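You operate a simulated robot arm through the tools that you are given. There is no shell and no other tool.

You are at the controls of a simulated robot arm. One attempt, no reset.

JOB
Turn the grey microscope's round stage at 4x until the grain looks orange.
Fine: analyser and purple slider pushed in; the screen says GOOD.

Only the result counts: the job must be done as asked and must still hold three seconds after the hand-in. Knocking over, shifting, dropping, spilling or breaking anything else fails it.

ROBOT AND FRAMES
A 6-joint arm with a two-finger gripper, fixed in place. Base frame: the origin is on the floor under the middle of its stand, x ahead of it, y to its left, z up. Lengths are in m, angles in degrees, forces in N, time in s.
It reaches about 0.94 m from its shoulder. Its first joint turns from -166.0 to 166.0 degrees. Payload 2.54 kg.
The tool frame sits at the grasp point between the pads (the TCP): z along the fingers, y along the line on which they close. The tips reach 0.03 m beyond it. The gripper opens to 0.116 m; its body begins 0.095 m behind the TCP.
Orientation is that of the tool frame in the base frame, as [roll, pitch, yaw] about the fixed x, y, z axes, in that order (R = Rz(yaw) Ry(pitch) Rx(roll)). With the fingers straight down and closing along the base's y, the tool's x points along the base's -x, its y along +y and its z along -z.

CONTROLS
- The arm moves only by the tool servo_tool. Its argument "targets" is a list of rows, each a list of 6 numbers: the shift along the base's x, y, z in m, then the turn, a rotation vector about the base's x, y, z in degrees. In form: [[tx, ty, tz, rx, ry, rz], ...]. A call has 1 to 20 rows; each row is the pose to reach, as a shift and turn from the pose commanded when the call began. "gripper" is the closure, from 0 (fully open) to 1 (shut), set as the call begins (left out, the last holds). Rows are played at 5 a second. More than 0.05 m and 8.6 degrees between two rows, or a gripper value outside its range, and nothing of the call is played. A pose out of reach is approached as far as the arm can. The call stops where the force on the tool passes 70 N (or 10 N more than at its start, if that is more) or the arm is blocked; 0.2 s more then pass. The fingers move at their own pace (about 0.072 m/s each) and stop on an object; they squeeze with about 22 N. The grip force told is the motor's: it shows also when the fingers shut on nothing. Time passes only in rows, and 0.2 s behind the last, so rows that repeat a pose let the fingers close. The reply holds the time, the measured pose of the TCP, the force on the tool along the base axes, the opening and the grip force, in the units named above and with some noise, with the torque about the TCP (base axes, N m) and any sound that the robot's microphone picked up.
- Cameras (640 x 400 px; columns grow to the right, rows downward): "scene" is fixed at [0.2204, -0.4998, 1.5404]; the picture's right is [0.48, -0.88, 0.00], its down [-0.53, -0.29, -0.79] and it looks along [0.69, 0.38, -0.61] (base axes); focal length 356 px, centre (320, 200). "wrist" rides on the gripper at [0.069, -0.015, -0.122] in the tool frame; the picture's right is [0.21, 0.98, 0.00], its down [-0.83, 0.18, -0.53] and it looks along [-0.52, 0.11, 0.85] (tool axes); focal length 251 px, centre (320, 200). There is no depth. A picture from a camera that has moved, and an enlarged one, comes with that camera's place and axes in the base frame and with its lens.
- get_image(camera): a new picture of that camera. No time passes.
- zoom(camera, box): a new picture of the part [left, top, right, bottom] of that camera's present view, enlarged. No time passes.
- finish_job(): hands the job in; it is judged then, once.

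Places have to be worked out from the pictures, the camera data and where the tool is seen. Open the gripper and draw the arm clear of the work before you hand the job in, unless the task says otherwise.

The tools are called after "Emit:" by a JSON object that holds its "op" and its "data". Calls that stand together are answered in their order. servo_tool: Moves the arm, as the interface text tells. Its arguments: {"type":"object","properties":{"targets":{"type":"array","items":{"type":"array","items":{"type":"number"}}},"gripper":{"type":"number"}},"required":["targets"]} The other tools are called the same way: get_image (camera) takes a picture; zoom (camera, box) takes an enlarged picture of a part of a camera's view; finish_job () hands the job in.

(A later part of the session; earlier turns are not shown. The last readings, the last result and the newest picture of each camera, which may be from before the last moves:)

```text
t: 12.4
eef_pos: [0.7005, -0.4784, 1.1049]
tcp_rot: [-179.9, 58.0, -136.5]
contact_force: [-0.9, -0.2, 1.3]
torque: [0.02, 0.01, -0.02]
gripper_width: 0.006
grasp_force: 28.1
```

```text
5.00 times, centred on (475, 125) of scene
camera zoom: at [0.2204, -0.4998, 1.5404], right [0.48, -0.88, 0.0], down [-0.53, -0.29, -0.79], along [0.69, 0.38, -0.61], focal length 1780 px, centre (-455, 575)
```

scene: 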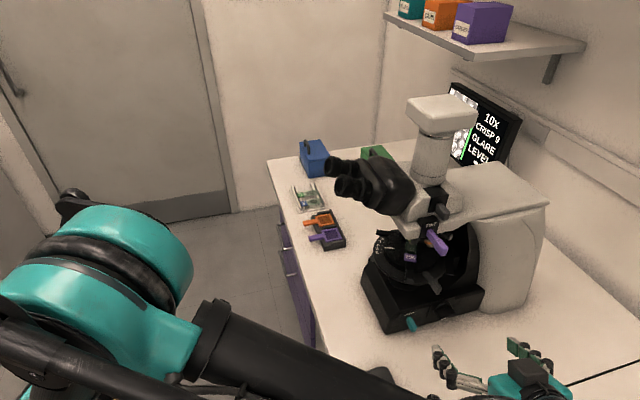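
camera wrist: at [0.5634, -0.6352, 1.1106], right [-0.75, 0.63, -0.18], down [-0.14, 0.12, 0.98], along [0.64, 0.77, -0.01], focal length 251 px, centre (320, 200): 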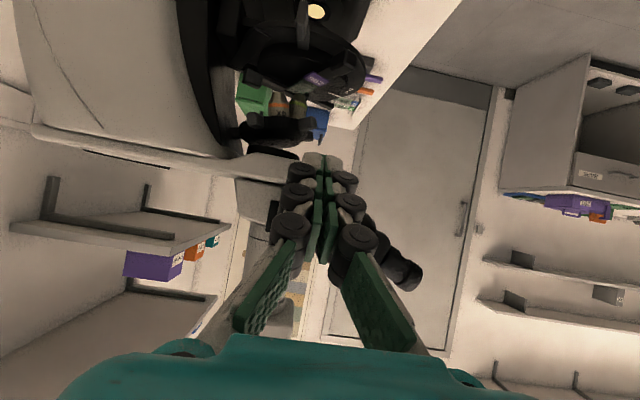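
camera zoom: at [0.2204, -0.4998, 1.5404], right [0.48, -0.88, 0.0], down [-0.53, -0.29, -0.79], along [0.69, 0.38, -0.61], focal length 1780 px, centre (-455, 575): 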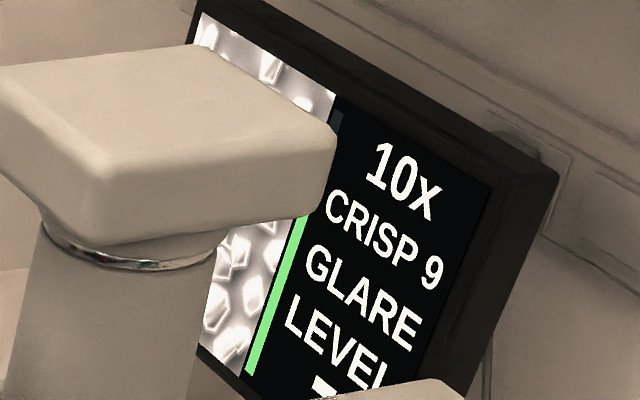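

All three tabs now show the same short neck. I back off from the slider and look closely at the screen's image for any color change.

Emit:
{"op": "servo_tool", "data": {"targets": [[-0.006, -0.006, 0, 0, 0, 0], [-0.014, -0.014, 0, 0, 0, 0], [-0.03, -0.03, 0, 0, 0, 0], [-0.05, -0.05, 0.0, 0, 0, 0], [-0.075, -0.075, 0.0, 0, 0, 0]]}}

Emit:
{"op": "zoom", "data": {"camera": "scene", "box": [453, 85, 483, 160]}}

Emit:
{"op": "zoom", "data": {"camera": "scene", "box": [395, 185, 485, 245]}}

Emit:
{"op": "get_image", "data": {"camera": "wrist"}}

```text
t: 13.6
eef_pos: [0.6272, -0.5542, 1.104]
tcp_rot: [-179.9, 57.9, -136.4]
contact_force: [0.5, 0.0, -0.1]
torque: [0.01, 0.04, -0.02]
gripper_width: 0.0002
grasp_force: 28.8
```

```text
5.33 times, centred on (468, 122) of scene
camera zoom: at [0.2204, -0.4998, 1.5404], right [0.48, -0.88, 0.0], down [-0.53, -0.29, -0.79], along [0.69, 0.38, -0.61], focal length 1898 px, centre (-469, 613)
```

zoom: 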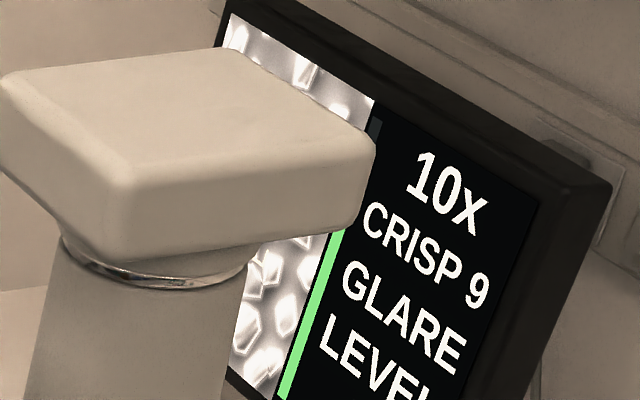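

```text
6.67 times, centred on (440, 215) of scene
camera zoom: at [0.2204, -0.4998, 1.5404], right [0.48, -0.88, 0.0], down [-0.53, -0.29, -0.79], along [0.69, 0.38, -0.61], focal length 2373 px, centre (-480, 100)
```

zoom: 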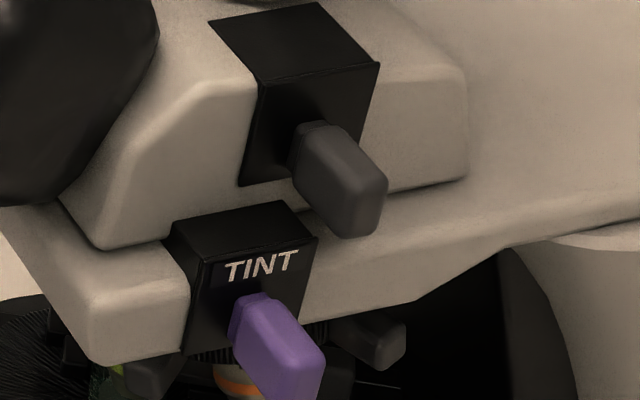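

```text
taken
camera wrist: at [0.5367, -0.6616, 1.1099], right [-0.76, 0.63, -0.18], down [-0.14, 0.12, 0.98], along [0.64, 0.77, -0.01], focal length 251 px, centre (320, 200)
```

wrist: 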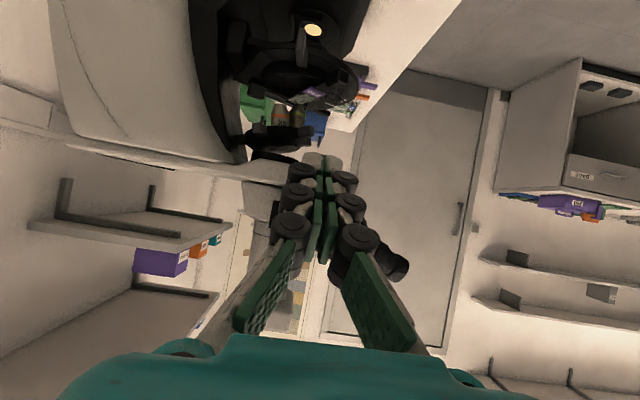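

TINT is seated, and the screen still reads 10X / GLARE. Next is the turret: I swing to a level gripper pointing along +x at z≈1.02, about 15 cm short of the nosepiece, and open to about 4 cm to straddle a grip tab.

Emit:
{"op": "servo_tool", "data": {"targets": [[-0.01, 0.012, -0.012, 1.6, -3.6, -5.4], [-0.015, 0.024, -0.024, 3.2, -7.2, -10.8], [-0.02, 0.036, -0.036, 4.8, -10.8, -16.2], [-0.02, 0.048, -0.048, 6.5, -14.3, -21.7], [-0.02, 0.06, -0.06, 8.1, -17.9, -27.1], [-0.015, 0.072, -0.072, 9.7, -21.5, -32.5], [-0.007, 0.084, -0.084, 11.3, -25.1, -37.9], [-0.007, 0.084, -0.084, 11.3, -25.1, -37.9]], "gripper": 0.65}}

Emit:
{"op": "get_image", "data": {"camera": "wrist"}}

Emit:
{"op": "get_image", "data": {"camera": "scene"}}

```text
t: 15.4
eef_pos: [0.6179, -0.469, 1.0208]
tcp_rot: [-180.0, 85.2, -175.2]
contact_force: [0.5, 0.2, -0.2]
torque: [0.01, 0.03, -0.02]
gripper_width: 0.0407
grasp_force: 0.1
```

```text
taken
camera wrist: at [0.493, -0.4942, 0.9614], right [-0.1, 0.97, -0.21], down [-0.47, 0.14, 0.87], along [0.87, 0.19, 0.45], focal length 251 px, centre (320, 200)
```

wrist: 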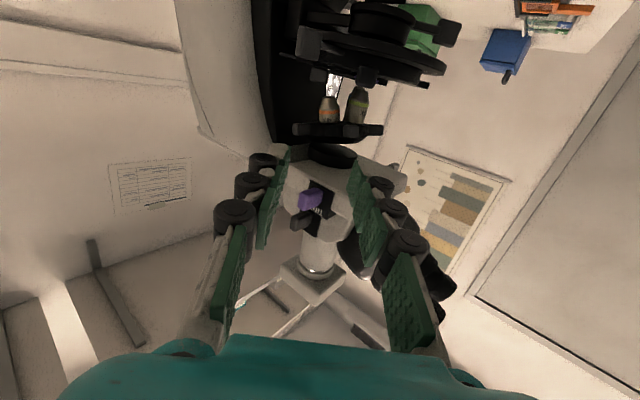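

```text
taken
```

scene: 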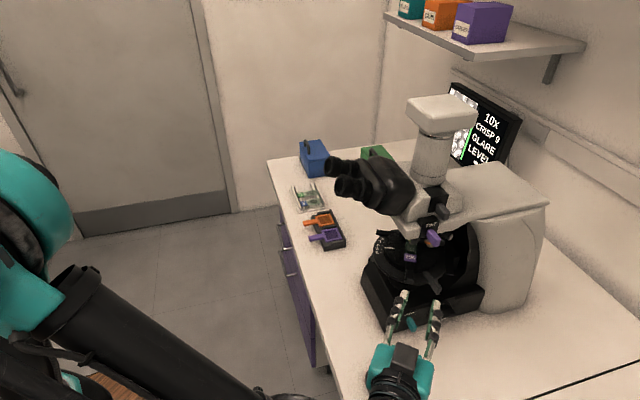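

Good level view of the turret between the fingers. I zoom to pin down the grip tabs.

Emit:
{"op": "zoom", "data": {"camera": "wrist", "box": [270, 60, 430, 160]}}

Emit:
{"op": "zoom", "data": {"camera": "scene", "box": [360, 220, 480, 340]}}

```text
4.00 times, centred on (350, 110) of wrist
camera zoom: at [0.493, -0.4942, 0.9614], right [-0.1, 0.97, -0.21], down [-0.47, 0.14, 0.87], along [0.87, 0.19, 0.45], focal length 1006 px, centre (200, 560)
```

zoom: 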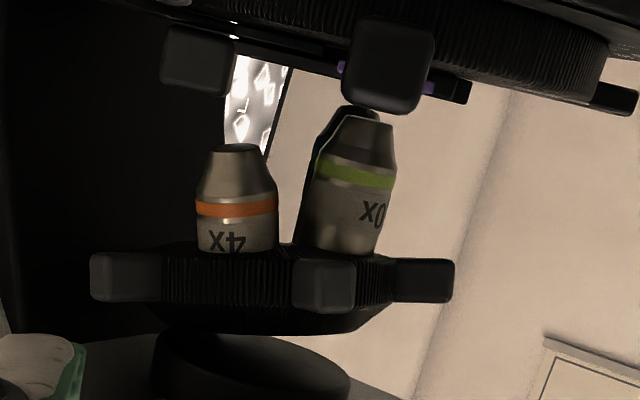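

```text
3.33 times, centred on (420, 280) of scene
camera zoom: at [0.2204, -0.4998, 1.5404], right [0.48, -0.88, 0.0], down [-0.53, -0.29, -0.79], along [0.69, 0.38, -0.61], focal length 1186 px, centre (-13, -67)
```

zoom: 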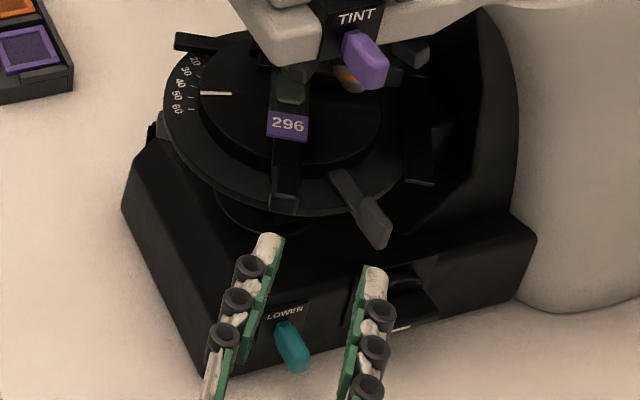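

I judge the turret axis to be near (0.845,-0.421), with 10x at the front and 4x on the near side, so a 90° clockwise turn seen from above is needed. I close the fingers and approach the left side of the near-left grip tab, which is at about (0.82,-0.467,1.03).

Emit:
{"op": "servo_tool", "data": {"targets": [[0.02, -0.02, 0.01, 0, 0, 0], [0.045, -0.0336, 0.0118, 0, 0, 0], [0.08, -0.0336, 0.0118, 0, 0, 0], [0.11, -0.0336, 0.0118, 0, 0, 0], [0.132, -0.0336, 0.0118, 0, 0, 0], [0.132, -0.0336, 0.0118, 0, 0, 0]], "gripper": 1}}

Emit:
{"op": "get_image", "data": {"camera": "wrist"}}

Emit:
{"op": "zoom", "data": {"camera": "scene", "box": [380, 200, 500, 300]}}

```text
t: 16.8
eef_pos: [0.7509, -0.5027, 1.0308]
tcp_rot: [-179.8, 85.0, -175.0]
contact_force: [0.1, 0.5, -0.2]
torque: [0.03, 0.01, 0.02]
gripper_width: 0.0
grasp_force: 22.2
```

```text
taken
camera wrist: at [0.6265, -0.5273, 0.9722], right [-0.1, 0.97, -0.21], down [-0.47, 0.14, 0.87], along [0.87, 0.19, 0.45], focal length 251 px, centre (320, 200)
```

wrist: 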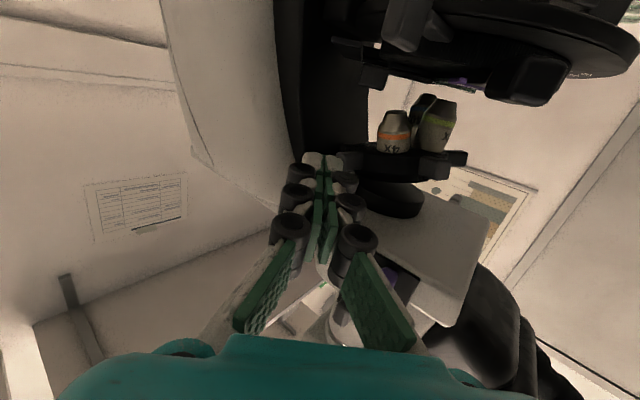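

```text
4.00 times, centred on (440, 250) of scene
camera zoom: at [0.2204, -0.4998, 1.5404], right [0.48, -0.88, 0.0], down [-0.53, -0.29, -0.79], along [0.69, 0.38, -0.61], focal length 1424 px, centre (-160, 0)
```

zoom: 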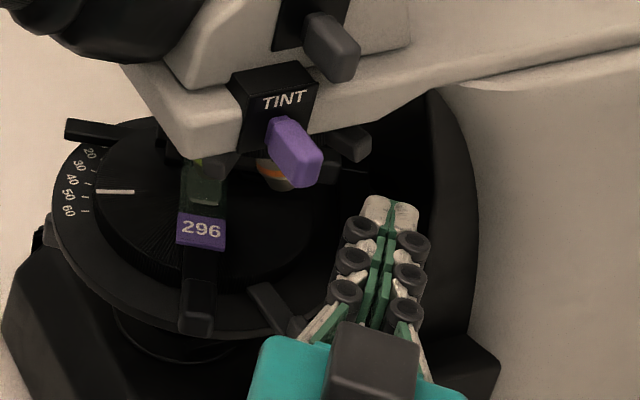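

The closed fingers point at the gap to the left of the near-left tab. I zoom in to verify the relative position.

Emit:
{"op": "zoom", "data": {"camera": "wrist", "box": [280, 80, 480, 205]}}

Emit:
{"op": "zoom", "data": {"camera": "scene", "box": [425, 215, 475, 255]}}

```text
3.20 times, centred on (380, 142) of wrist
camera zoom: at [0.6265, -0.5273, 0.9722], right [-0.1, 0.97, -0.21], down [-0.47, 0.14, 0.87], along [0.87, 0.19, 0.45], focal length 805 px, centre (128, 384)
```

zoom: 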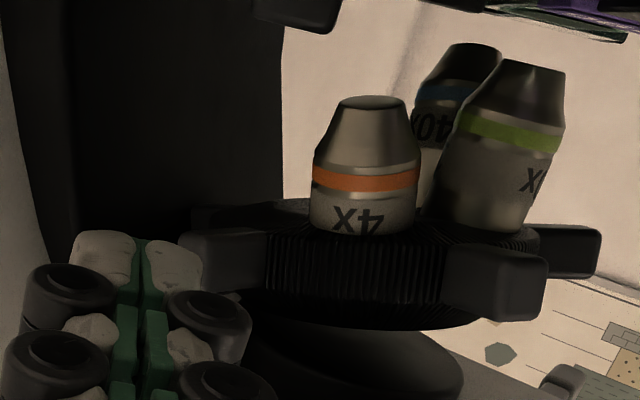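

```text
10.00 times, centred on (450, 235) of scene
camera zoom: at [0.2204, -0.4998, 1.5404], right [0.48, -0.88, 0.0], down [-0.53, -0.29, -0.79], along [0.69, 0.38, -0.61], focal length 3559 px, centre (-980, -150)
```

zoom: 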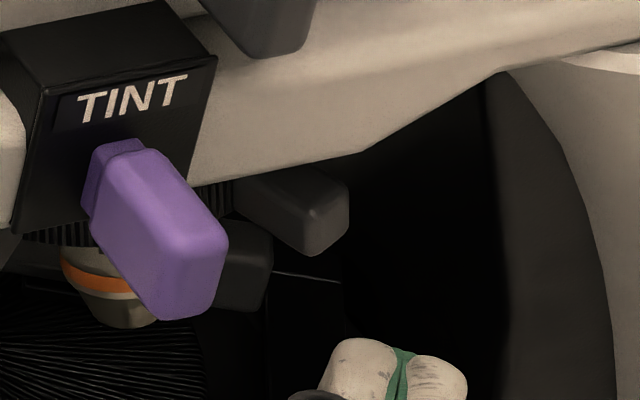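

The tab's left edge is near y≈-0.481 and my fingertip's inner side is at about y≈-0.486. I shift a few mm further left and slide forward beside the tab, watching for contact.

Emit:
{"op": "servo_tool", "data": {"targets": [[0.008, -0.005, 0.001, 0, 0, 0], [0.018, -0.005, 0.001, 0, 0, 0], [0.028, -0.005, 0.001, 0, 0, 0], [0.036, -0.005, 0.001, 0, 0, 0], [0.043, -0.005, 0.001, 0, 0, 0]]}}

Emit:
{"op": "zoom", "data": {"camera": "wrist", "box": [280, 80, 480, 205]}}

Emit:
{"op": "zoom", "data": {"camera": "scene", "box": [420, 205, 480, 255]}}

```text
t: 18.0
eef_pos: [0.7945, -0.5079, 1.0334]
tcp_rot: [-179.8, 85.0, -174.8]
contact_force: [0.3, 0.0, 0.3]
torque: [0.02, 0.03, -0.01]
gripper_width: 0.0
grasp_force: 22.0
```

```text
3.20 times, centred on (380, 142) of wrist
camera zoom: at [0.6697, -0.5329, 0.9748], right [-0.1, 0.97, -0.21], down [-0.47, 0.14, 0.87], along [0.87, 0.19, 0.45], focal length 805 px, centre (128, 384)
```

zoom: 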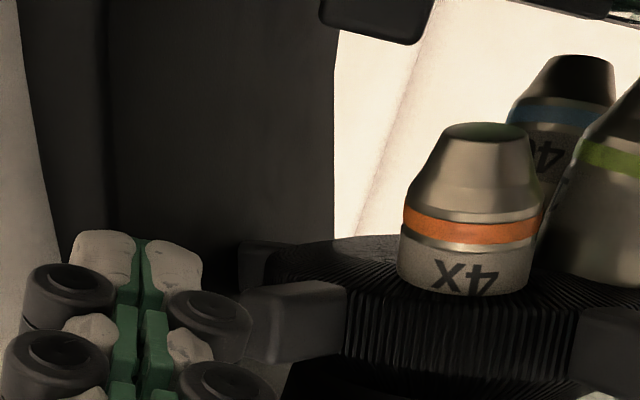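

```text
8.00 times, centred on (450, 230) of scene
camera zoom: at [0.2204, -0.4998, 1.5404], right [0.48, -0.88, 0.0], down [-0.53, -0.29, -0.79], along [0.69, 0.38, -0.61], focal length 2847 px, centre (-720, -40)
```

zoom: 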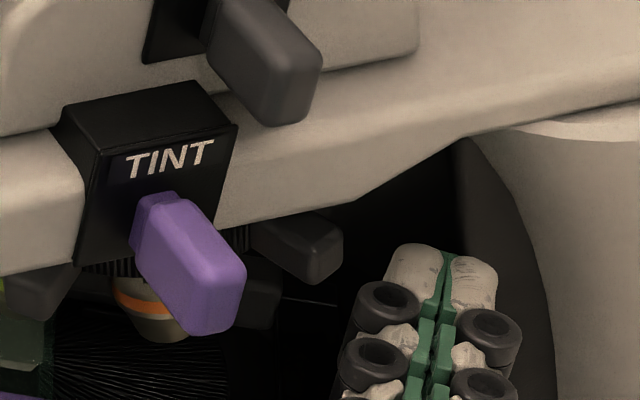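

No contact yet; the tab is about 8 mm to the right of my fingertip and slightly higher. I raise 4 mm, go 5 mm deeper, then push sideways (+y) in small steps.

Emit:
{"op": "servo_tool", "data": {"targets": [[0.005, 0.0, 0.004, 0, 0, 0], [0.005, 0.004, 0.004, 0, 0, 0], [0.005, 0.008, 0.004, 0, 0, 0], [0.005, 0.012, 0.004, 0, 0, 0], [0.004, 0.016, 0.004, 0, 0, 0], [0.003, 0.02, 0.004, 0, 0, 0]]}}

Emit:
{"op": "zoom", "data": {"camera": "wrist", "box": [280, 80, 480, 205]}}

Emit:
{"op": "zoom", "data": {"camera": "scene", "box": [420, 205, 480, 255]}}

```text
t: 19.4
eef_pos: [0.7955, -0.4939, 1.0381]
tcp_rot: [-179.9, 85.1, -175.6]
contact_force: [-16.8, -42.2, -4.1]
torque: [-0.46, 0.27, -0.73]
gripper_width: 0.0002
grasp_force: 21.6
```

```text
3.20 times, centred on (380, 142) of wrist
camera zoom: at [0.6705, -0.5183, 0.978], right [-0.09, 0.97, -0.21], down [-0.47, 0.15, 0.87], along [0.88, 0.18, 0.45], focal length 805 px, centre (128, 384)
```

zoom: 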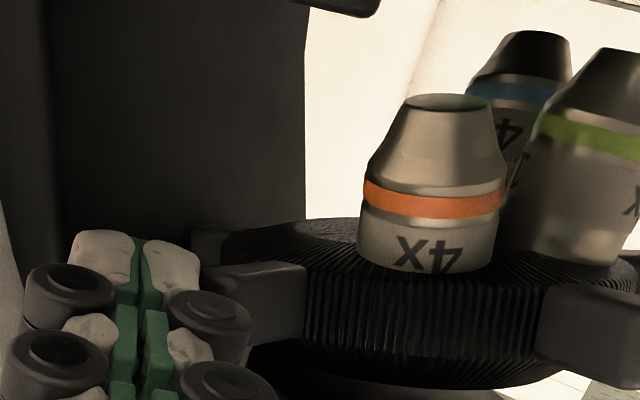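

```text
8.00 times, centred on (450, 230) of scene
camera zoom: at [0.2204, -0.4998, 1.5404], right [0.48, -0.88, 0.0], down [-0.53, -0.29, -0.79], along [0.69, 0.38, -0.61], focal length 2847 px, centre (-720, -40)
```

zoom: 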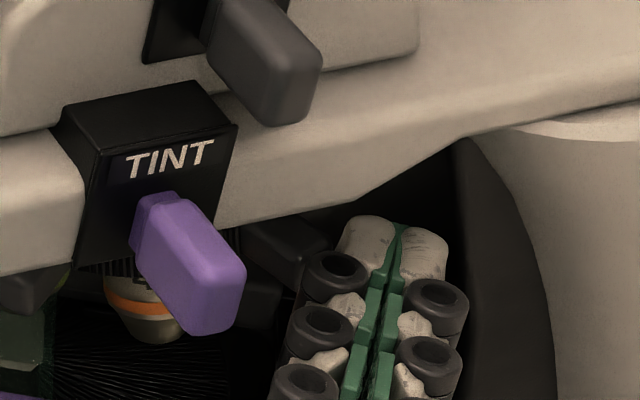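

I was pressing on the tab's outer end face (45 N, pointing straight at the axis), so it cannot turn that way. I back off and will instead push the nearest tab, which points at the robot, from its left side where the leverage is proper.

Emit:
{"op": "servo_tool", "data": {"targets": [[0.0, -0.006, 0, 0, 0, 0], [-0.005, -0.012, 0, 0, 0, 0], [-0.03, -0.014, 0, 0, 0, 0], [-0.06, -0.014, -0.006, 0, 0, 0], [-0.075, 0.01, -0.012, 0, 0, 0], [-0.075, 0.03, -0.014, 0, 0, 0]]}}

Emit:
{"op": "get_image", "data": {"camera": "wrist"}}

Emit:
{"op": "zoom", "data": {"camera": "wrist", "box": [260, 80, 440, 190]}}

Emit:
{"op": "get_image", "data": {"camera": "scene"}}

```text
t: 20.8
eef_pos: [0.7219, -0.4588, 1.0217]
tcp_rot: [-180.0, 85.0, -175.0]
contact_force: [0.1, -1.1, -0.2]
torque: [-0.01, 0.0, 0.03]
gripper_width: 0.0
grasp_force: 21.9
```

```text
taken
camera wrist: at [0.5973, -0.4837, 0.9637], right [-0.1, 0.97, -0.21], down [-0.47, 0.14, 0.87], along [0.87, 0.19, 0.45], focal length 251 px, centre (320, 200)
```

wrist: 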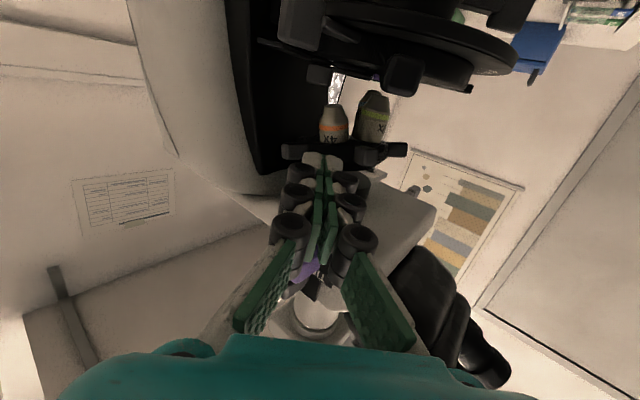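

```text
3.56 times, centred on (350, 135) of wrist
camera zoom: at [0.5973, -0.4837, 0.9637], right [-0.1, 0.97, -0.21], down [-0.47, 0.14, 0.87], along [0.87, 0.19, 0.45], focal length 894 px, centre (213, 431)
```

zoom: 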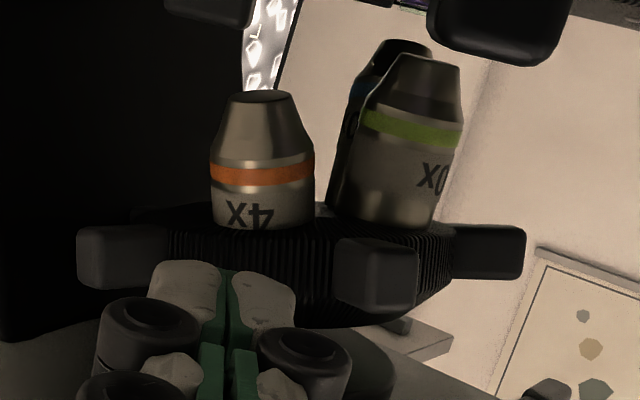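

```text
taken
```

scene: 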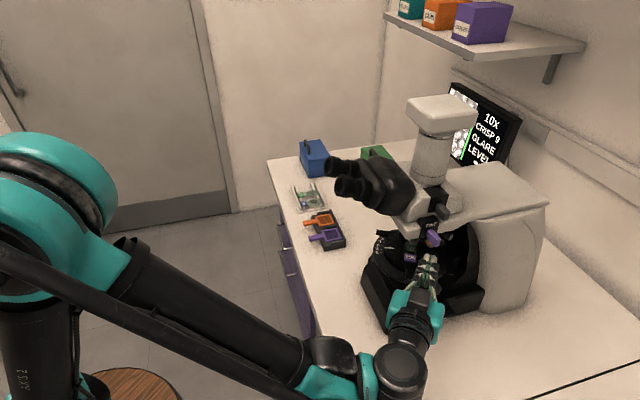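

The near tab's left edge is at y≈-0.423. I slide forward so the tips sit left of it (tip at about (0.80,-0.447,1.019)), just short of the rim.

Emit:
{"op": "servo_tool", "data": {"targets": [[0.012, 0.005, 0, 0, 0, 0], [0.024, 0.009, 0, 0, 0, 0], [0.034, 0.009, 0, 0, 0, 0], [0.042, 0.009, 0, 0, 0, 0], [0.047, 0.009, 0, 0, 0, 0]]}}

Emit:
{"op": "zoom", "data": {"camera": "wrist", "box": [260, 80, 440, 190]}}

Emit:
{"op": "zoom", "data": {"camera": "scene", "box": [400, 205, 470, 265]}}

```text
t: 22.0
eef_pos: [0.7694, -0.4487, 1.0244]
tcp_rot: [-179.8, 85.0, -174.9]
contact_force: [0.7, -0.2, 0.2]
torque: [0.02, -0.03, 0.0]
gripper_width: 0.0001
grasp_force: 22.1
```

```text
3.56 times, centred on (350, 135) of wrist
camera zoom: at [0.645, -0.4734, 0.9647], right [-0.1, 0.97, -0.21], down [-0.47, 0.14, 0.87], along [0.87, 0.19, 0.45], focal length 894 px, centre (213, 431)
```

zoom: 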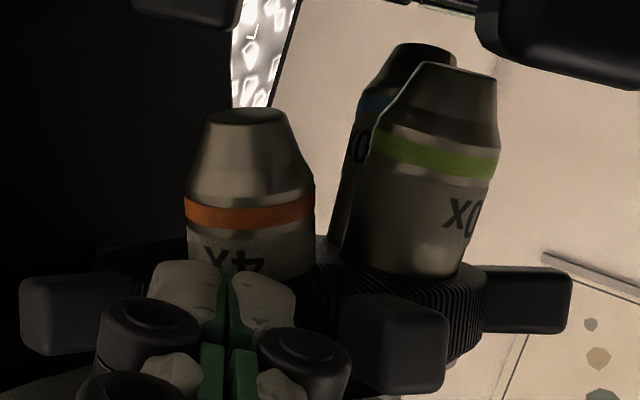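

```text
6.67 times, centred on (435, 235) of scene
camera zoom: at [0.2204, -0.4998, 1.5404], right [0.48, -0.88, 0.0], down [-0.53, -0.29, -0.79], along [0.69, 0.38, -0.61], focal length 2373 px, centre (-447, -33)
```

zoom: 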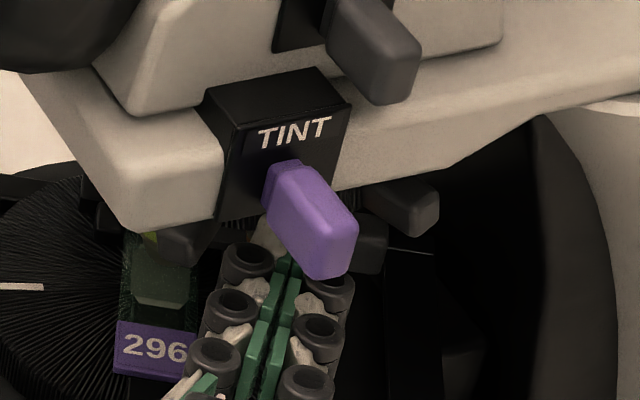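

The tip is beside the tab with about 9 mm gap. I push +y in 3 mm steps.

Emit:
{"op": "servo_tool", "data": {"targets": [[0.0, 0.004, -0.001, 0, 0, 0], [0.0, 0.008, -0.002, 0, 0, 0], [0.0, 0.011, -0.003, 0, 0, 0], [0.0, 0.014, -0.004, 0, 0, 0], [0.0, 0.017, -0.004, 0, 0, 0], [0.0, 0.02, -0.004, 0, 0, 0]]}}

Emit:
{"op": "zoom", "data": {"camera": "wrist", "box": [260, 80, 440, 190]}}

```text
t: 23.4
eef_pos: [0.7674, -0.4281, 1.0203]
tcp_rot: [-179.9, 84.9, -175.0]
contact_force: [-0.3, -1.5, 0.0]
torque: [-0.04, 0.01, -0.01]
gripper_width: 0.0001
grasp_force: 22.1
```

```text
3.56 times, centred on (350, 135) of wrist
camera zoom: at [0.6438, -0.4541, 0.9609], right [-0.1, 0.97, -0.21], down [-0.47, 0.14, 0.87], along [0.87, 0.19, 0.45], focal length 894 px, centre (213, 431)
```

zoom: 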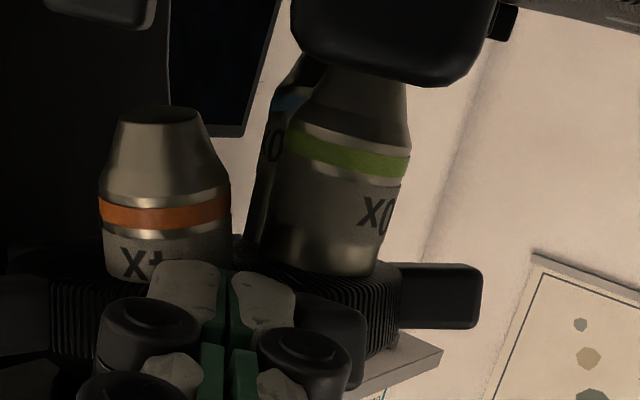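

The turret is turning: the screen went dark (between objectives) and force is only ~1.5 N. I keep pushing along the arc.

Emit:
{"op": "servo_tool", "data": {"targets": [[0.001, 0.004, -0.001, 0, 0, 0], [0.002, 0.0075, -0.001, 0, 0, 0], [0.004, 0.0125, -0.002, 0, 0, 0], [0.006, 0.0175, -0.002, 0, 0, 0], [0.008, 0.0215, -0.002, 0, 0, 0], [0.009, 0.0255, -0.002, 0, 0, 0]]}}

Emit:
{"op": "zoom", "data": {"camera": "wrist", "box": [240, 70, 440, 195]}}

Emit:
{"op": "zoom", "data": {"camera": "scene", "box": [390, 85, 520, 265]}}

```text
t: 24.7
eef_pos: [0.7738, -0.4035, 1.0162]
tcp_rot: [-178.4, 84.7, -173.5]
contact_force: [-32.3, 8.4, -2.9]
torque: [-0.06, -0.18, 0.09]
gripper_width: 0.0
grasp_force: 21.7
stopped in row 6: the force on the tool passed its limit at 79 N (the readings are from after the stop); the commanded pose is now the measured one
```

```text
3.20 times, centred on (340, 132) of wrist
camera zoom: at [0.6487, -0.4292, 0.9579], right [-0.1, 0.97, -0.22], down [-0.47, 0.14, 0.87], along [0.88, 0.19, 0.44], focal length 805 px, centre (256, 416)
```

zoom: 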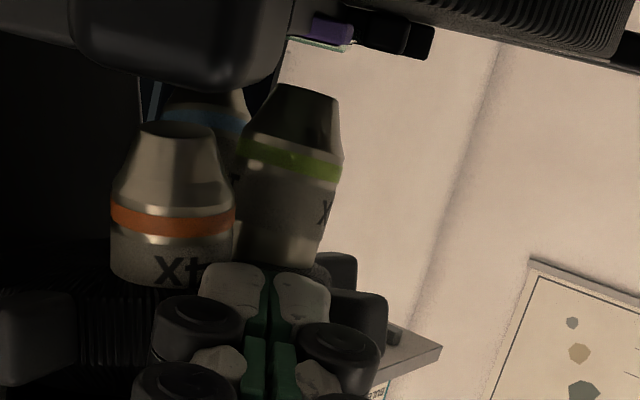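

```text
2.22 times, centred on (455, 175) of scene
camera zoom: at [0.2204, -0.4998, 1.5404], right [0.48, -0.88, 0.0], down [-0.53, -0.29, -0.79], along [0.69, 0.38, -0.61], focal length 791 px, centre (20, 256)
```

zoom: 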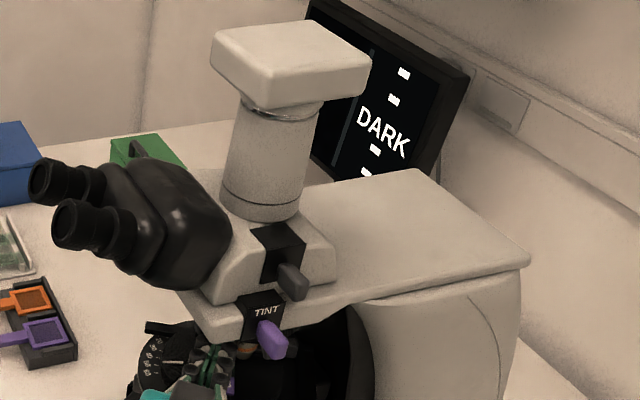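

I hit the rim with the tip (stopped by the force limit) and back straight out. The 4x has turned about 43° and the screen says DARK between positions. I retract, then re-engage behind the next tab, now at about (0.787,-0.441).

Emit:
{"op": "servo_tool", "data": {"targets": [[-0.01, 0.0, 0, 0, 0, 0], [-0.03, 0.0, 0.002, 0, 0, 0], [-0.05, -0.005, 0.003, 0, 0, 0], [-0.055, -0.035, 0.003, 0, 0, 0], [-0.055, -0.065, 0.004, 0, 0, 0], [-0.055, -0.075, 0.005, 0, 0, 0]]}}

Emit:
{"op": "zoom", "data": {"camera": "wrist", "box": [240, 70, 440, 195]}}

Emit:
{"op": "get_image", "data": {"camera": "scene"}}

```text
t: 26.1
eef_pos: [0.72, -0.4801, 1.022]
tcp_rot: [-178.7, 84.8, -173.9]
contact_force: [-0.1, 0.4, 0.3]
torque: [-0.01, 0.0, 0.03]
gripper_width: 0.0
grasp_force: 21.7
```

```text
3.20 times, centred on (340, 132) of wrist
camera zoom: at [0.5951, -0.5051, 0.963], right [-0.1, 0.97, -0.22], down [-0.47, 0.14, 0.87], along [0.88, 0.19, 0.44], focal length 805 px, centre (256, 416)
```

zoom: 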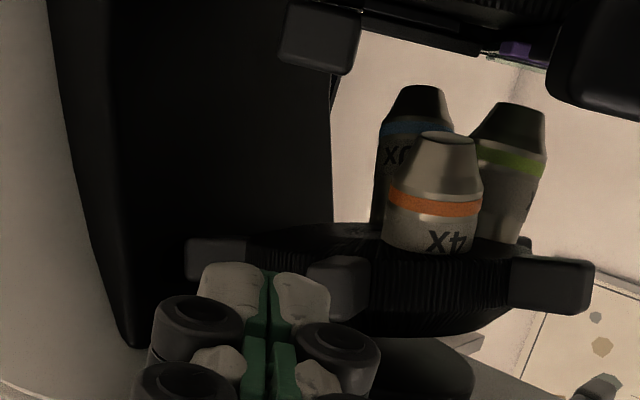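

```text
taken
```

scene: 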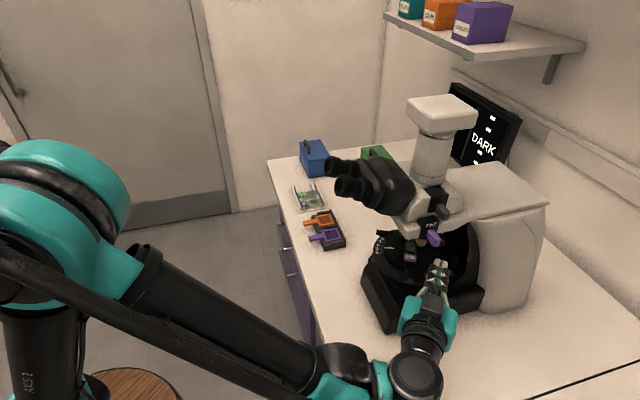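

The next tab's left edge is at y≈-0.457, with my tip's inner side at y≈-0.463. I slide forward beside it, then sweep +y while easing x back so the tip stays off the rim.

Emit:
{"op": "servo_tool", "data": {"targets": [[0.015, -0.003, 0, 0, 0, 0], [0.03, -0.003, 0.001, 0, 0, 0], [0.042, -0.003, 0.001, 0, 0, 0], [0.051, -0.003, 0.001, 0, 0, 0], [0.051, 0.002, 0.001, 0, 0, 0], [0.05, 0.007, 0.001, 0, 0, 0], [0.049, 0.011, 0.001, 0, 0, 0]]}}

Emit:
{"op": "zoom", "data": {"camera": "wrist", "box": [240, 70, 440, 195]}}

```text
t: 27.7
eef_pos: [0.7715, -0.4679, 1.0214]
tcp_rot: [-178.5, 84.8, -173.7]
contact_force: [-0.4, -0.3, -0.7]
torque: [-0.02, 0.0, 0.0]
gripper_width: 0.0001
grasp_force: 22.1
```

```text
3.20 times, centred on (340, 132) of wrist
camera zoom: at [0.6447, -0.4941, 0.9628], right [-0.1, 0.97, -0.22], down [-0.47, 0.14, 0.87], along [0.88, 0.19, 0.44], focal length 805 px, centre (256, 416)
```

zoom: 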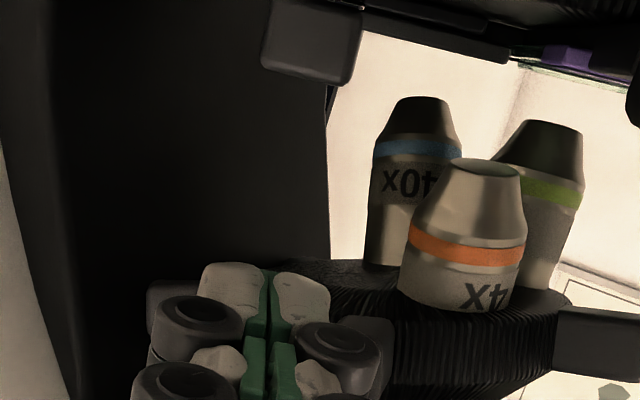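

Tip is beside the tab with no contact force. I sweep +y in 4 mm steps up to tip y≈-0.43, easing back from the rim.

Emit:
{"op": "servo_tool", "data": {"targets": [[-0.001, 0.004, 0, 0, 0, 0], [-0.002, 0.008, 0, 0, 0, 0], [-0.003, 0.012, 0, 0, 0, 0], [-0.004, 0.016, -0.001, 0, 0, 0], [-0.005, 0.02, -0.001, 0, 0, 0], [-0.006, 0.024, -0.001, 0, 0, 0], [-0.006, 0.028, -0.002, 0, 0, 0], [-0.007, 0.032, -0.002, 0, 0, 0]]}}

Emit:
{"op": "zoom", "data": {"camera": "wrist", "box": [240, 70, 440, 195]}}

Emit:
{"op": "zoom", "data": {"camera": "scene", "box": [390, 85, 520, 265]}}

```text
t: 29.5
eef_pos: [0.7635, -0.4358, 1.0211]
tcp_rot: [-178.6, 84.7, -173.6]
contact_force: [1.1, 0.1, 0.0]
torque: [0.03, 0.0, 0.0]
gripper_width: 0.0
grasp_force: 22.2
```

```text
3.20 times, centred on (340, 132) of wrist
camera zoom: at [0.6379, -0.462, 0.9615], right [-0.1, 0.97, -0.22], down [-0.47, 0.14, 0.87], along [0.88, 0.19, 0.44], focal length 805 px, centre (256, 416)
```

zoom: 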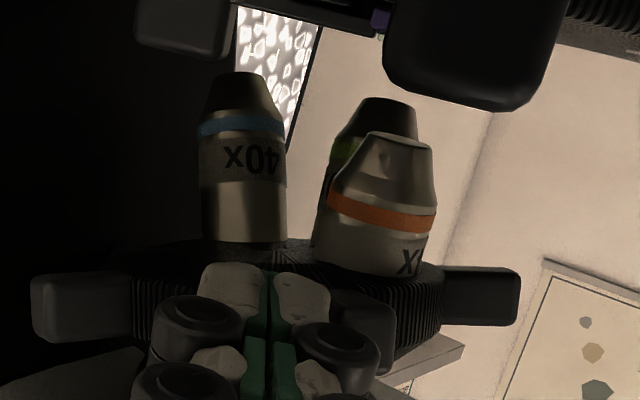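

```text
2.22 times, centred on (455, 175) of scene
camera zoom: at [0.2204, -0.4998, 1.5404], right [0.48, -0.88, 0.0], down [-0.53, -0.29, -0.79], along [0.69, 0.38, -0.61], focal length 791 px, centre (20, 256)
```

zoom: 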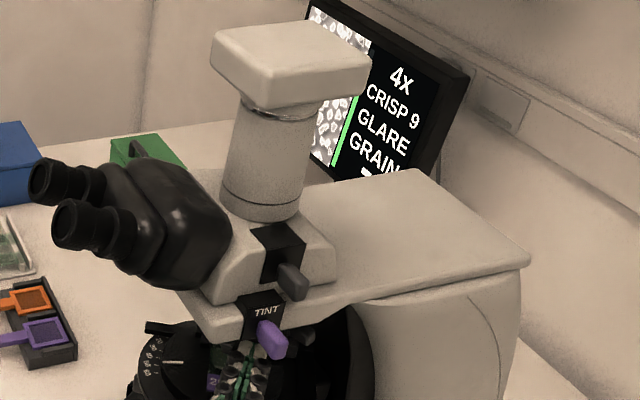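

The screen now says 4X, CRISP 9, GLARE, GRAIN... — the 4x clicked in. I retract the fingers straight back without touching the tabs.

Emit:
{"op": "servo_tool", "data": {"targets": [[-0.002, -0.004, 0, 0, 0, 0], [-0.015, -0.005, 0, 0, 0, 0], [-0.04, -0.006, 0, 0, 0, 0], [-0.08, -0.01, 0, 0, 0, 0], [-0.12, -0.015, 0, 0, 0, 0]]}}

Emit:
{"op": "zoom", "data": {"camera": "scene", "box": [445, 85, 505, 165]}}

Emit:
{"op": "get_image", "data": {"camera": "wrist"}}

Emit:
{"op": "zoom", "data": {"camera": "scene", "box": [360, 200, 500, 340]}}

```text
t: 30.7
eef_pos: [0.6428, -0.4491, 1.0203]
tcp_rot: [-178.5, 84.8, -173.5]
contact_force: [1.0, -0.1, 0.5]
torque: [0.0, 0.01, -0.03]
gripper_width: 0.0
grasp_force: 22.2
```

```text
5.00 times, centred on (475, 125) of scene
camera zoom: at [0.2204, -0.4998, 1.5404], right [0.48, -0.88, 0.0], down [-0.53, -0.29, -0.79], along [0.69, 0.38, -0.61], focal length 1780 px, centre (-455, 575)
```

zoom: 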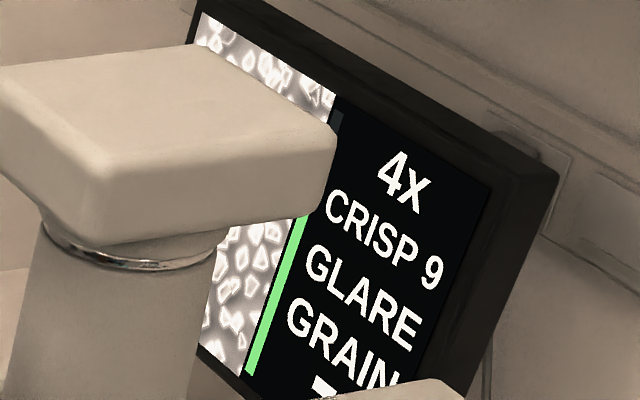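

```text
taken
camera wrist: at [0.5184, -0.4752, 0.9624], right [-0.1, 0.97, -0.22], down [-0.47, 0.14, 0.87], along [0.88, 0.19, 0.44], focal length 251 px, centre (320, 200)
```

wrist: 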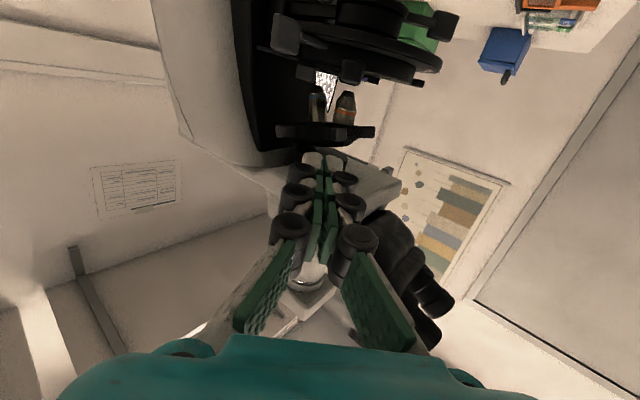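

```text
2.86 times, centred on (430, 270) of scene
camera zoom: at [0.2204, -0.4998, 1.5404], right [0.48, -0.88, 0.0], down [-0.53, -0.29, -0.79], along [0.69, 0.38, -0.61], focal length 1017 px, centre (6, 0)
```

zoom: 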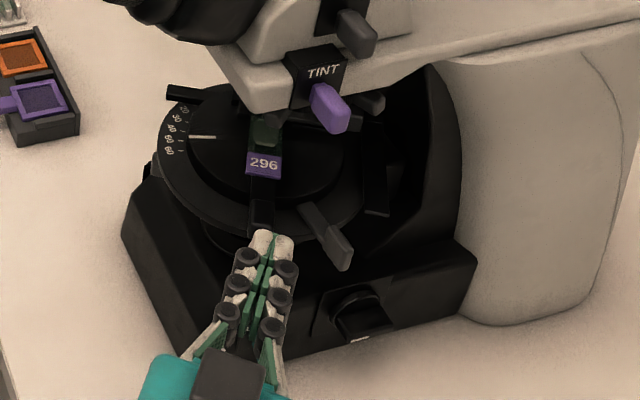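

4x is in. The wall posters might matter, so I zoom on them from here.

Emit:
{"op": "zoom", "data": {"camera": "wrist", "box": [395, 140, 515, 290]}}

Emit:
{"op": "zoom", "data": {"camera": "wrist", "box": [85, 155, 195, 225]}}

Emit:
{"op": "zoom", "data": {"camera": "wrist", "box": [260, 0, 480, 150]}}

```text
2.67 times, centred on (455, 215) of wrist
camera zoom: at [0.5184, -0.4752, 0.9624], right [-0.1, 0.97, -0.22], down [-0.47, 0.14, 0.87], along [0.88, 0.19, 0.44], focal length 670 px, centre (-40, 160)
```

zoom: 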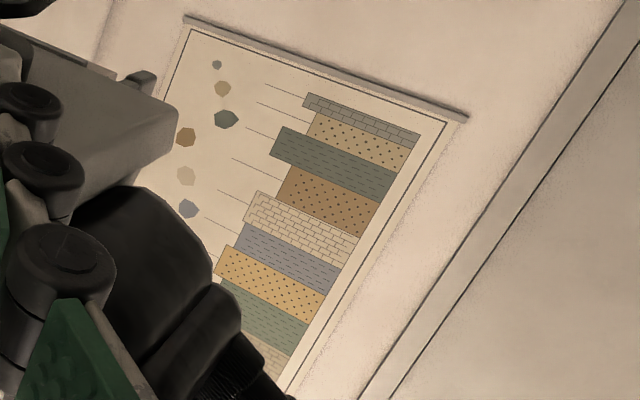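

```text
5.71 times, centred on (140, 190) of wrist
camera zoom: at [0.5184, -0.4752, 0.9624], right [-0.1, 0.97, -0.22], down [-0.47, 0.14, 0.87], along [0.88, 0.19, 0.44], focal length 1437 px, centre (1349, 257)
```

zoom: 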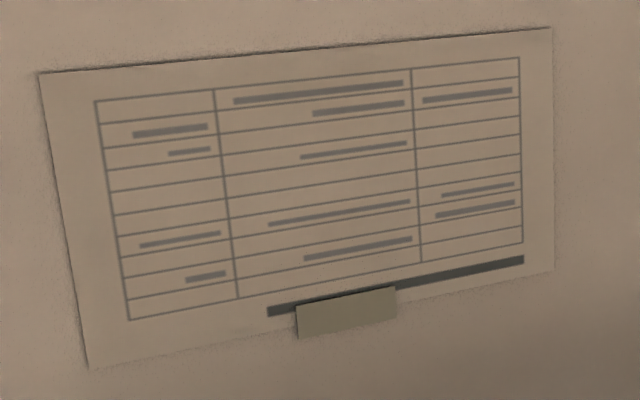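

```text
2.67 times, centred on (370, 75) of wrist
camera zoom: at [0.5184, -0.4752, 0.9624], right [-0.1, 0.97, -0.22], down [-0.47, 0.14, 0.87], along [0.88, 0.19, 0.44], focal length 670 px, centre (187, 533)
```

zoom: 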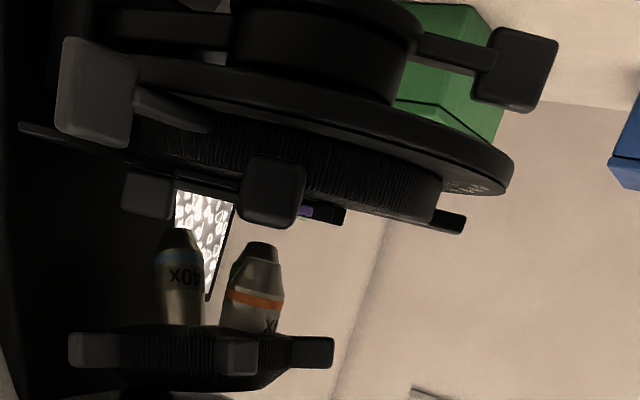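

The posters are just decor. Now I study the lamp knob closely before deciding how to turn it.

Emit:
{"op": "zoom", "data": {"camera": "scene", "box": [430, 295, 470, 325]}}

Emit:
{"op": "zoom", "data": {"camera": "scene", "box": [460, 140, 500, 170]}}

```text
13.33 times, centred on (450, 310) of scene
camera zoom: at [0.2204, -0.4998, 1.5404], right [0.48, -0.88, 0.0], down [-0.53, -0.29, -0.79], along [0.69, 0.38, -0.61], focal length 4746 px, centre (-1413, -1267)
```

zoom: 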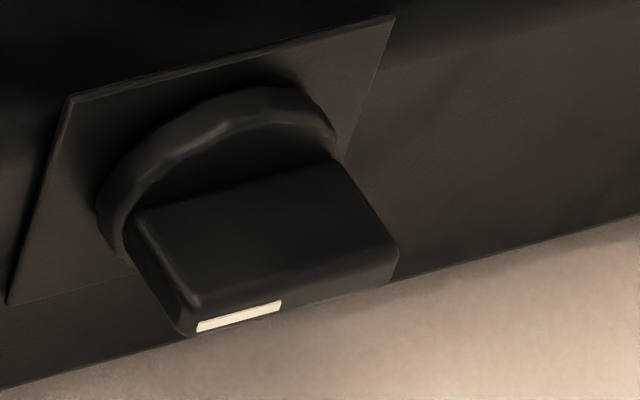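

```text
13.33 times, centred on (480, 155) of scene
camera zoom: at [0.2204, -0.4998, 1.5404], right [0.48, -0.88, 0.0], down [-0.53, -0.29, -0.79], along [0.69, 0.38, -0.61], focal length 4746 px, centre (-1813, 800)
```

zoom: 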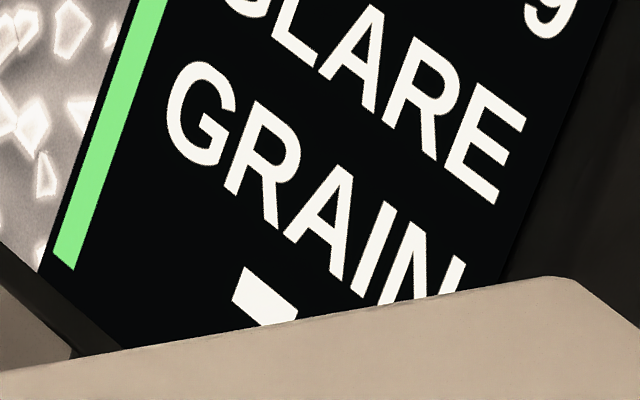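

The knob's wing outer face is at about (0.779,-0.526,0.833), lying horizontally with its pointer mark toward the front. I retreat and re-orient to azimuth 43°, tips 32° down, so I can push the front end of the wing downward with a fingertip from outside and below the grey stage lever.

Emit:
{"op": "servo_tool", "data": {"targets": [[-0.02, -0.025, 0.0, -1.9, 4.1, 6.0], [-0.035, -0.055, -0.01, -3.8, 8.2, 11.9], [-0.04, -0.085, -0.02, -5.7, 12.3, 17.9], [-0.03, -0.115, -0.03, -7.6, 16.5, 23.9], [-0.01, -0.14, -0.04, -9.5, 20.6, 29.8], [0.017, -0.156, -0.055, -11.4, 24.7, 35.8]]}}

Emit:
{"op": "get_image", "data": {"camera": "wrist"}}

Emit:
{"op": "get_image", "data": {"camera": "scene"}}

```text
t: 32.1
eef_pos: [0.6595, -0.6086, 0.9663]
tcp_rot: [-178.4, 58.0, -137.1]
contact_force: [0.6, 0.4, 0.7]
torque: [-0.02, 0.02, -0.04]
gripper_width: 0.0001
grasp_force: 21.8
```

```text
taken
camera wrist: at [0.5649, -0.7126, 0.9709], right [-0.73, 0.65, -0.2], down [-0.14, 0.14, 0.98], along [0.67, 0.75, -0.01], focal length 251 px, centre (320, 200)
```

wrist: 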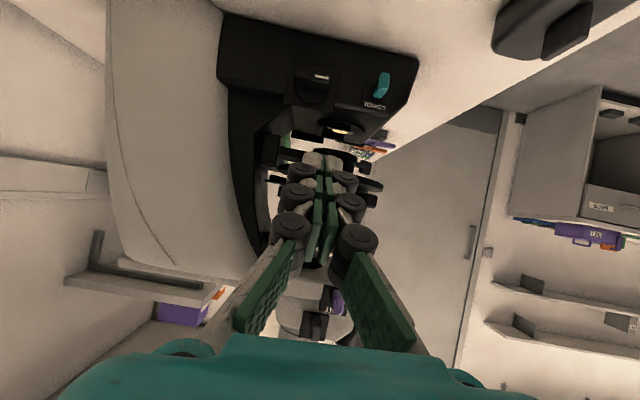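

```text
taken
```

scene: 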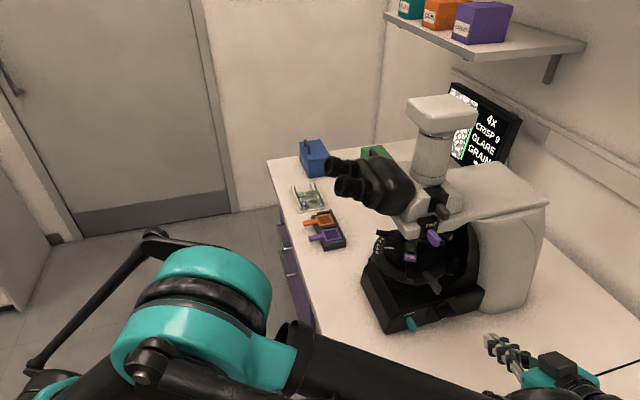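

I zoom on the knob from this new viewpoint to refine its position.

Emit:
{"op": "zoom", "data": {"camera": "wrist", "box": [270, 45, 410, 130]}}

Emit:
{"op": "zoom", "data": {"camera": "wrist", "box": [285, 60, 345, 110]}}

```text
4.57 times, centred on (340, 88) of wrist
camera zoom: at [0.5649, -0.7126, 0.9709], right [-0.73, 0.65, -0.2], down [-0.14, 0.14, 0.98], along [0.67, 0.75, -0.01], focal length 1149 px, centre (229, 714)
```

zoom: 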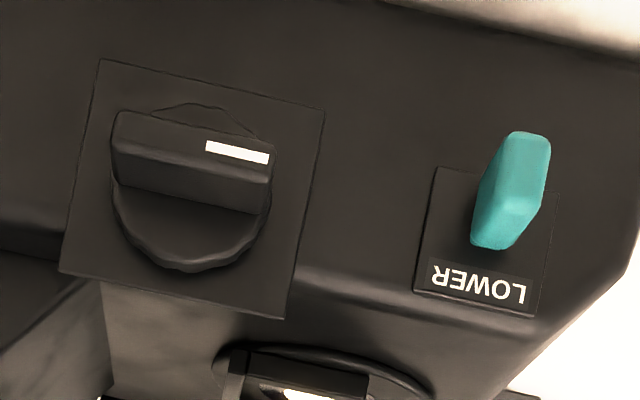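

```text
8.00 times, centred on (315, 85) of wrist
camera zoom: at [0.5649, -0.7126, 0.9709], right [-0.73, 0.65, -0.2], down [-0.14, 0.14, 0.98], along [0.67, 0.75, -0.01], focal length 2012 px, centre (360, 1120)
```

zoom: 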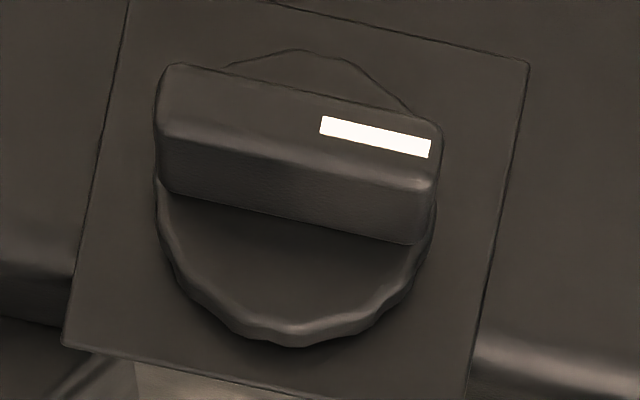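

The refined wing center is (0.7795,-0.526,0.832); it is 4 cm long, 1 cm thick and sticks out 2 cm. I bring the fingertips just above the front end of the wing, coming in from outside below the grey lever.

Emit:
{"op": "servo_tool", "data": {"targets": [[0.02, 0.018, -0.03, 0, 0, 0], [0.045, 0.044, -0.06, 0, 0, 0], [0.07, 0.068, -0.08, 0, 0, 0], [0.0937, 0.0907, -0.085, 0, 0, 0], [0.0937, 0.0907, -0.085, 0, 0, 0]]}}

Emit:
{"op": "get_image", "data": {"camera": "wrist"}}

Emit:
{"op": "zoom", "data": {"camera": "scene", "box": [400, 270, 500, 340]}}

```text
t: 33.3
eef_pos: [0.7526, -0.5192, 0.8782]
tcp_rot: [-178.4, 58.1, -137.0]
contact_force: [-0.2, 0.4, 0.2]
torque: [-0.04, 0.03, 0.0]
gripper_width: 0.0
grasp_force: 21.6
```

```text
taken
camera wrist: at [0.6594, -0.6228, 0.8841], right [-0.73, 0.65, -0.2], down [-0.14, 0.14, 0.98], along [0.67, 0.75, -0.01], focal length 251 px, centre (320, 200)
```

wrist: 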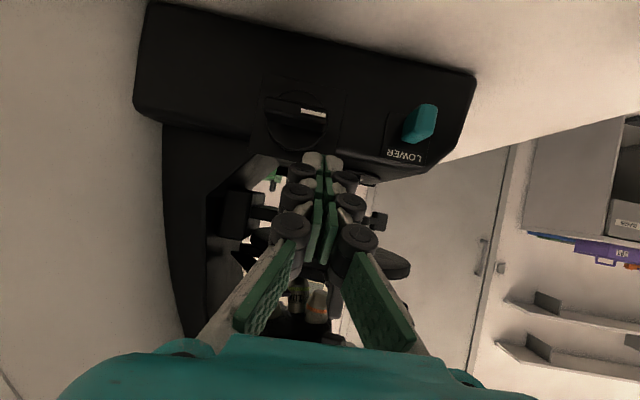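

```text
5.71 times, centred on (450, 305) of scene
camera zoom: at [0.2204, -0.4998, 1.5404], right [0.48, -0.88, 0.0], down [-0.53, -0.29, -0.79], along [0.69, 0.38, -0.61], focal length 2034 px, centre (-423, -400)
```

zoom: 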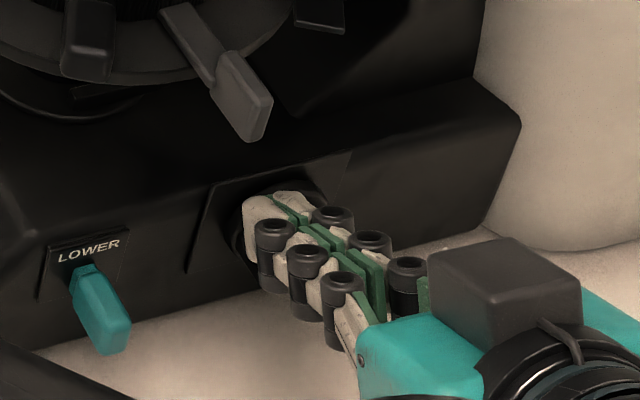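

I zoom in to check the tip against the wing before pressing down.

Emit:
{"op": "zoom", "data": {"camera": "wrist", "box": [255, 85, 375, 185]}}

```text
4.00 times, centred on (315, 135) of wrist
camera zoom: at [0.6594, -0.6228, 0.8841], right [-0.73, 0.65, -0.2], down [-0.14, 0.14, 0.98], along [0.67, 0.75, -0.01], focal length 1006 px, centre (340, 460)
```

zoom: 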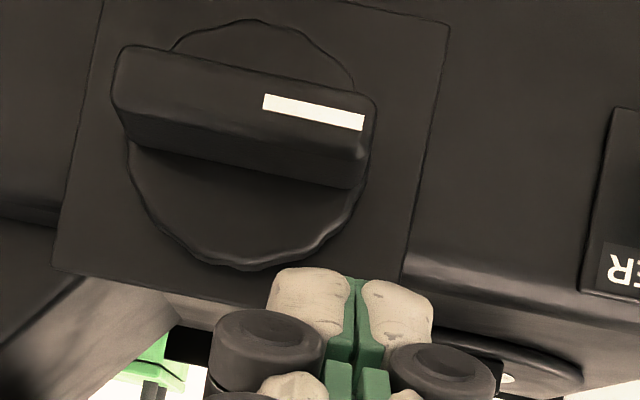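

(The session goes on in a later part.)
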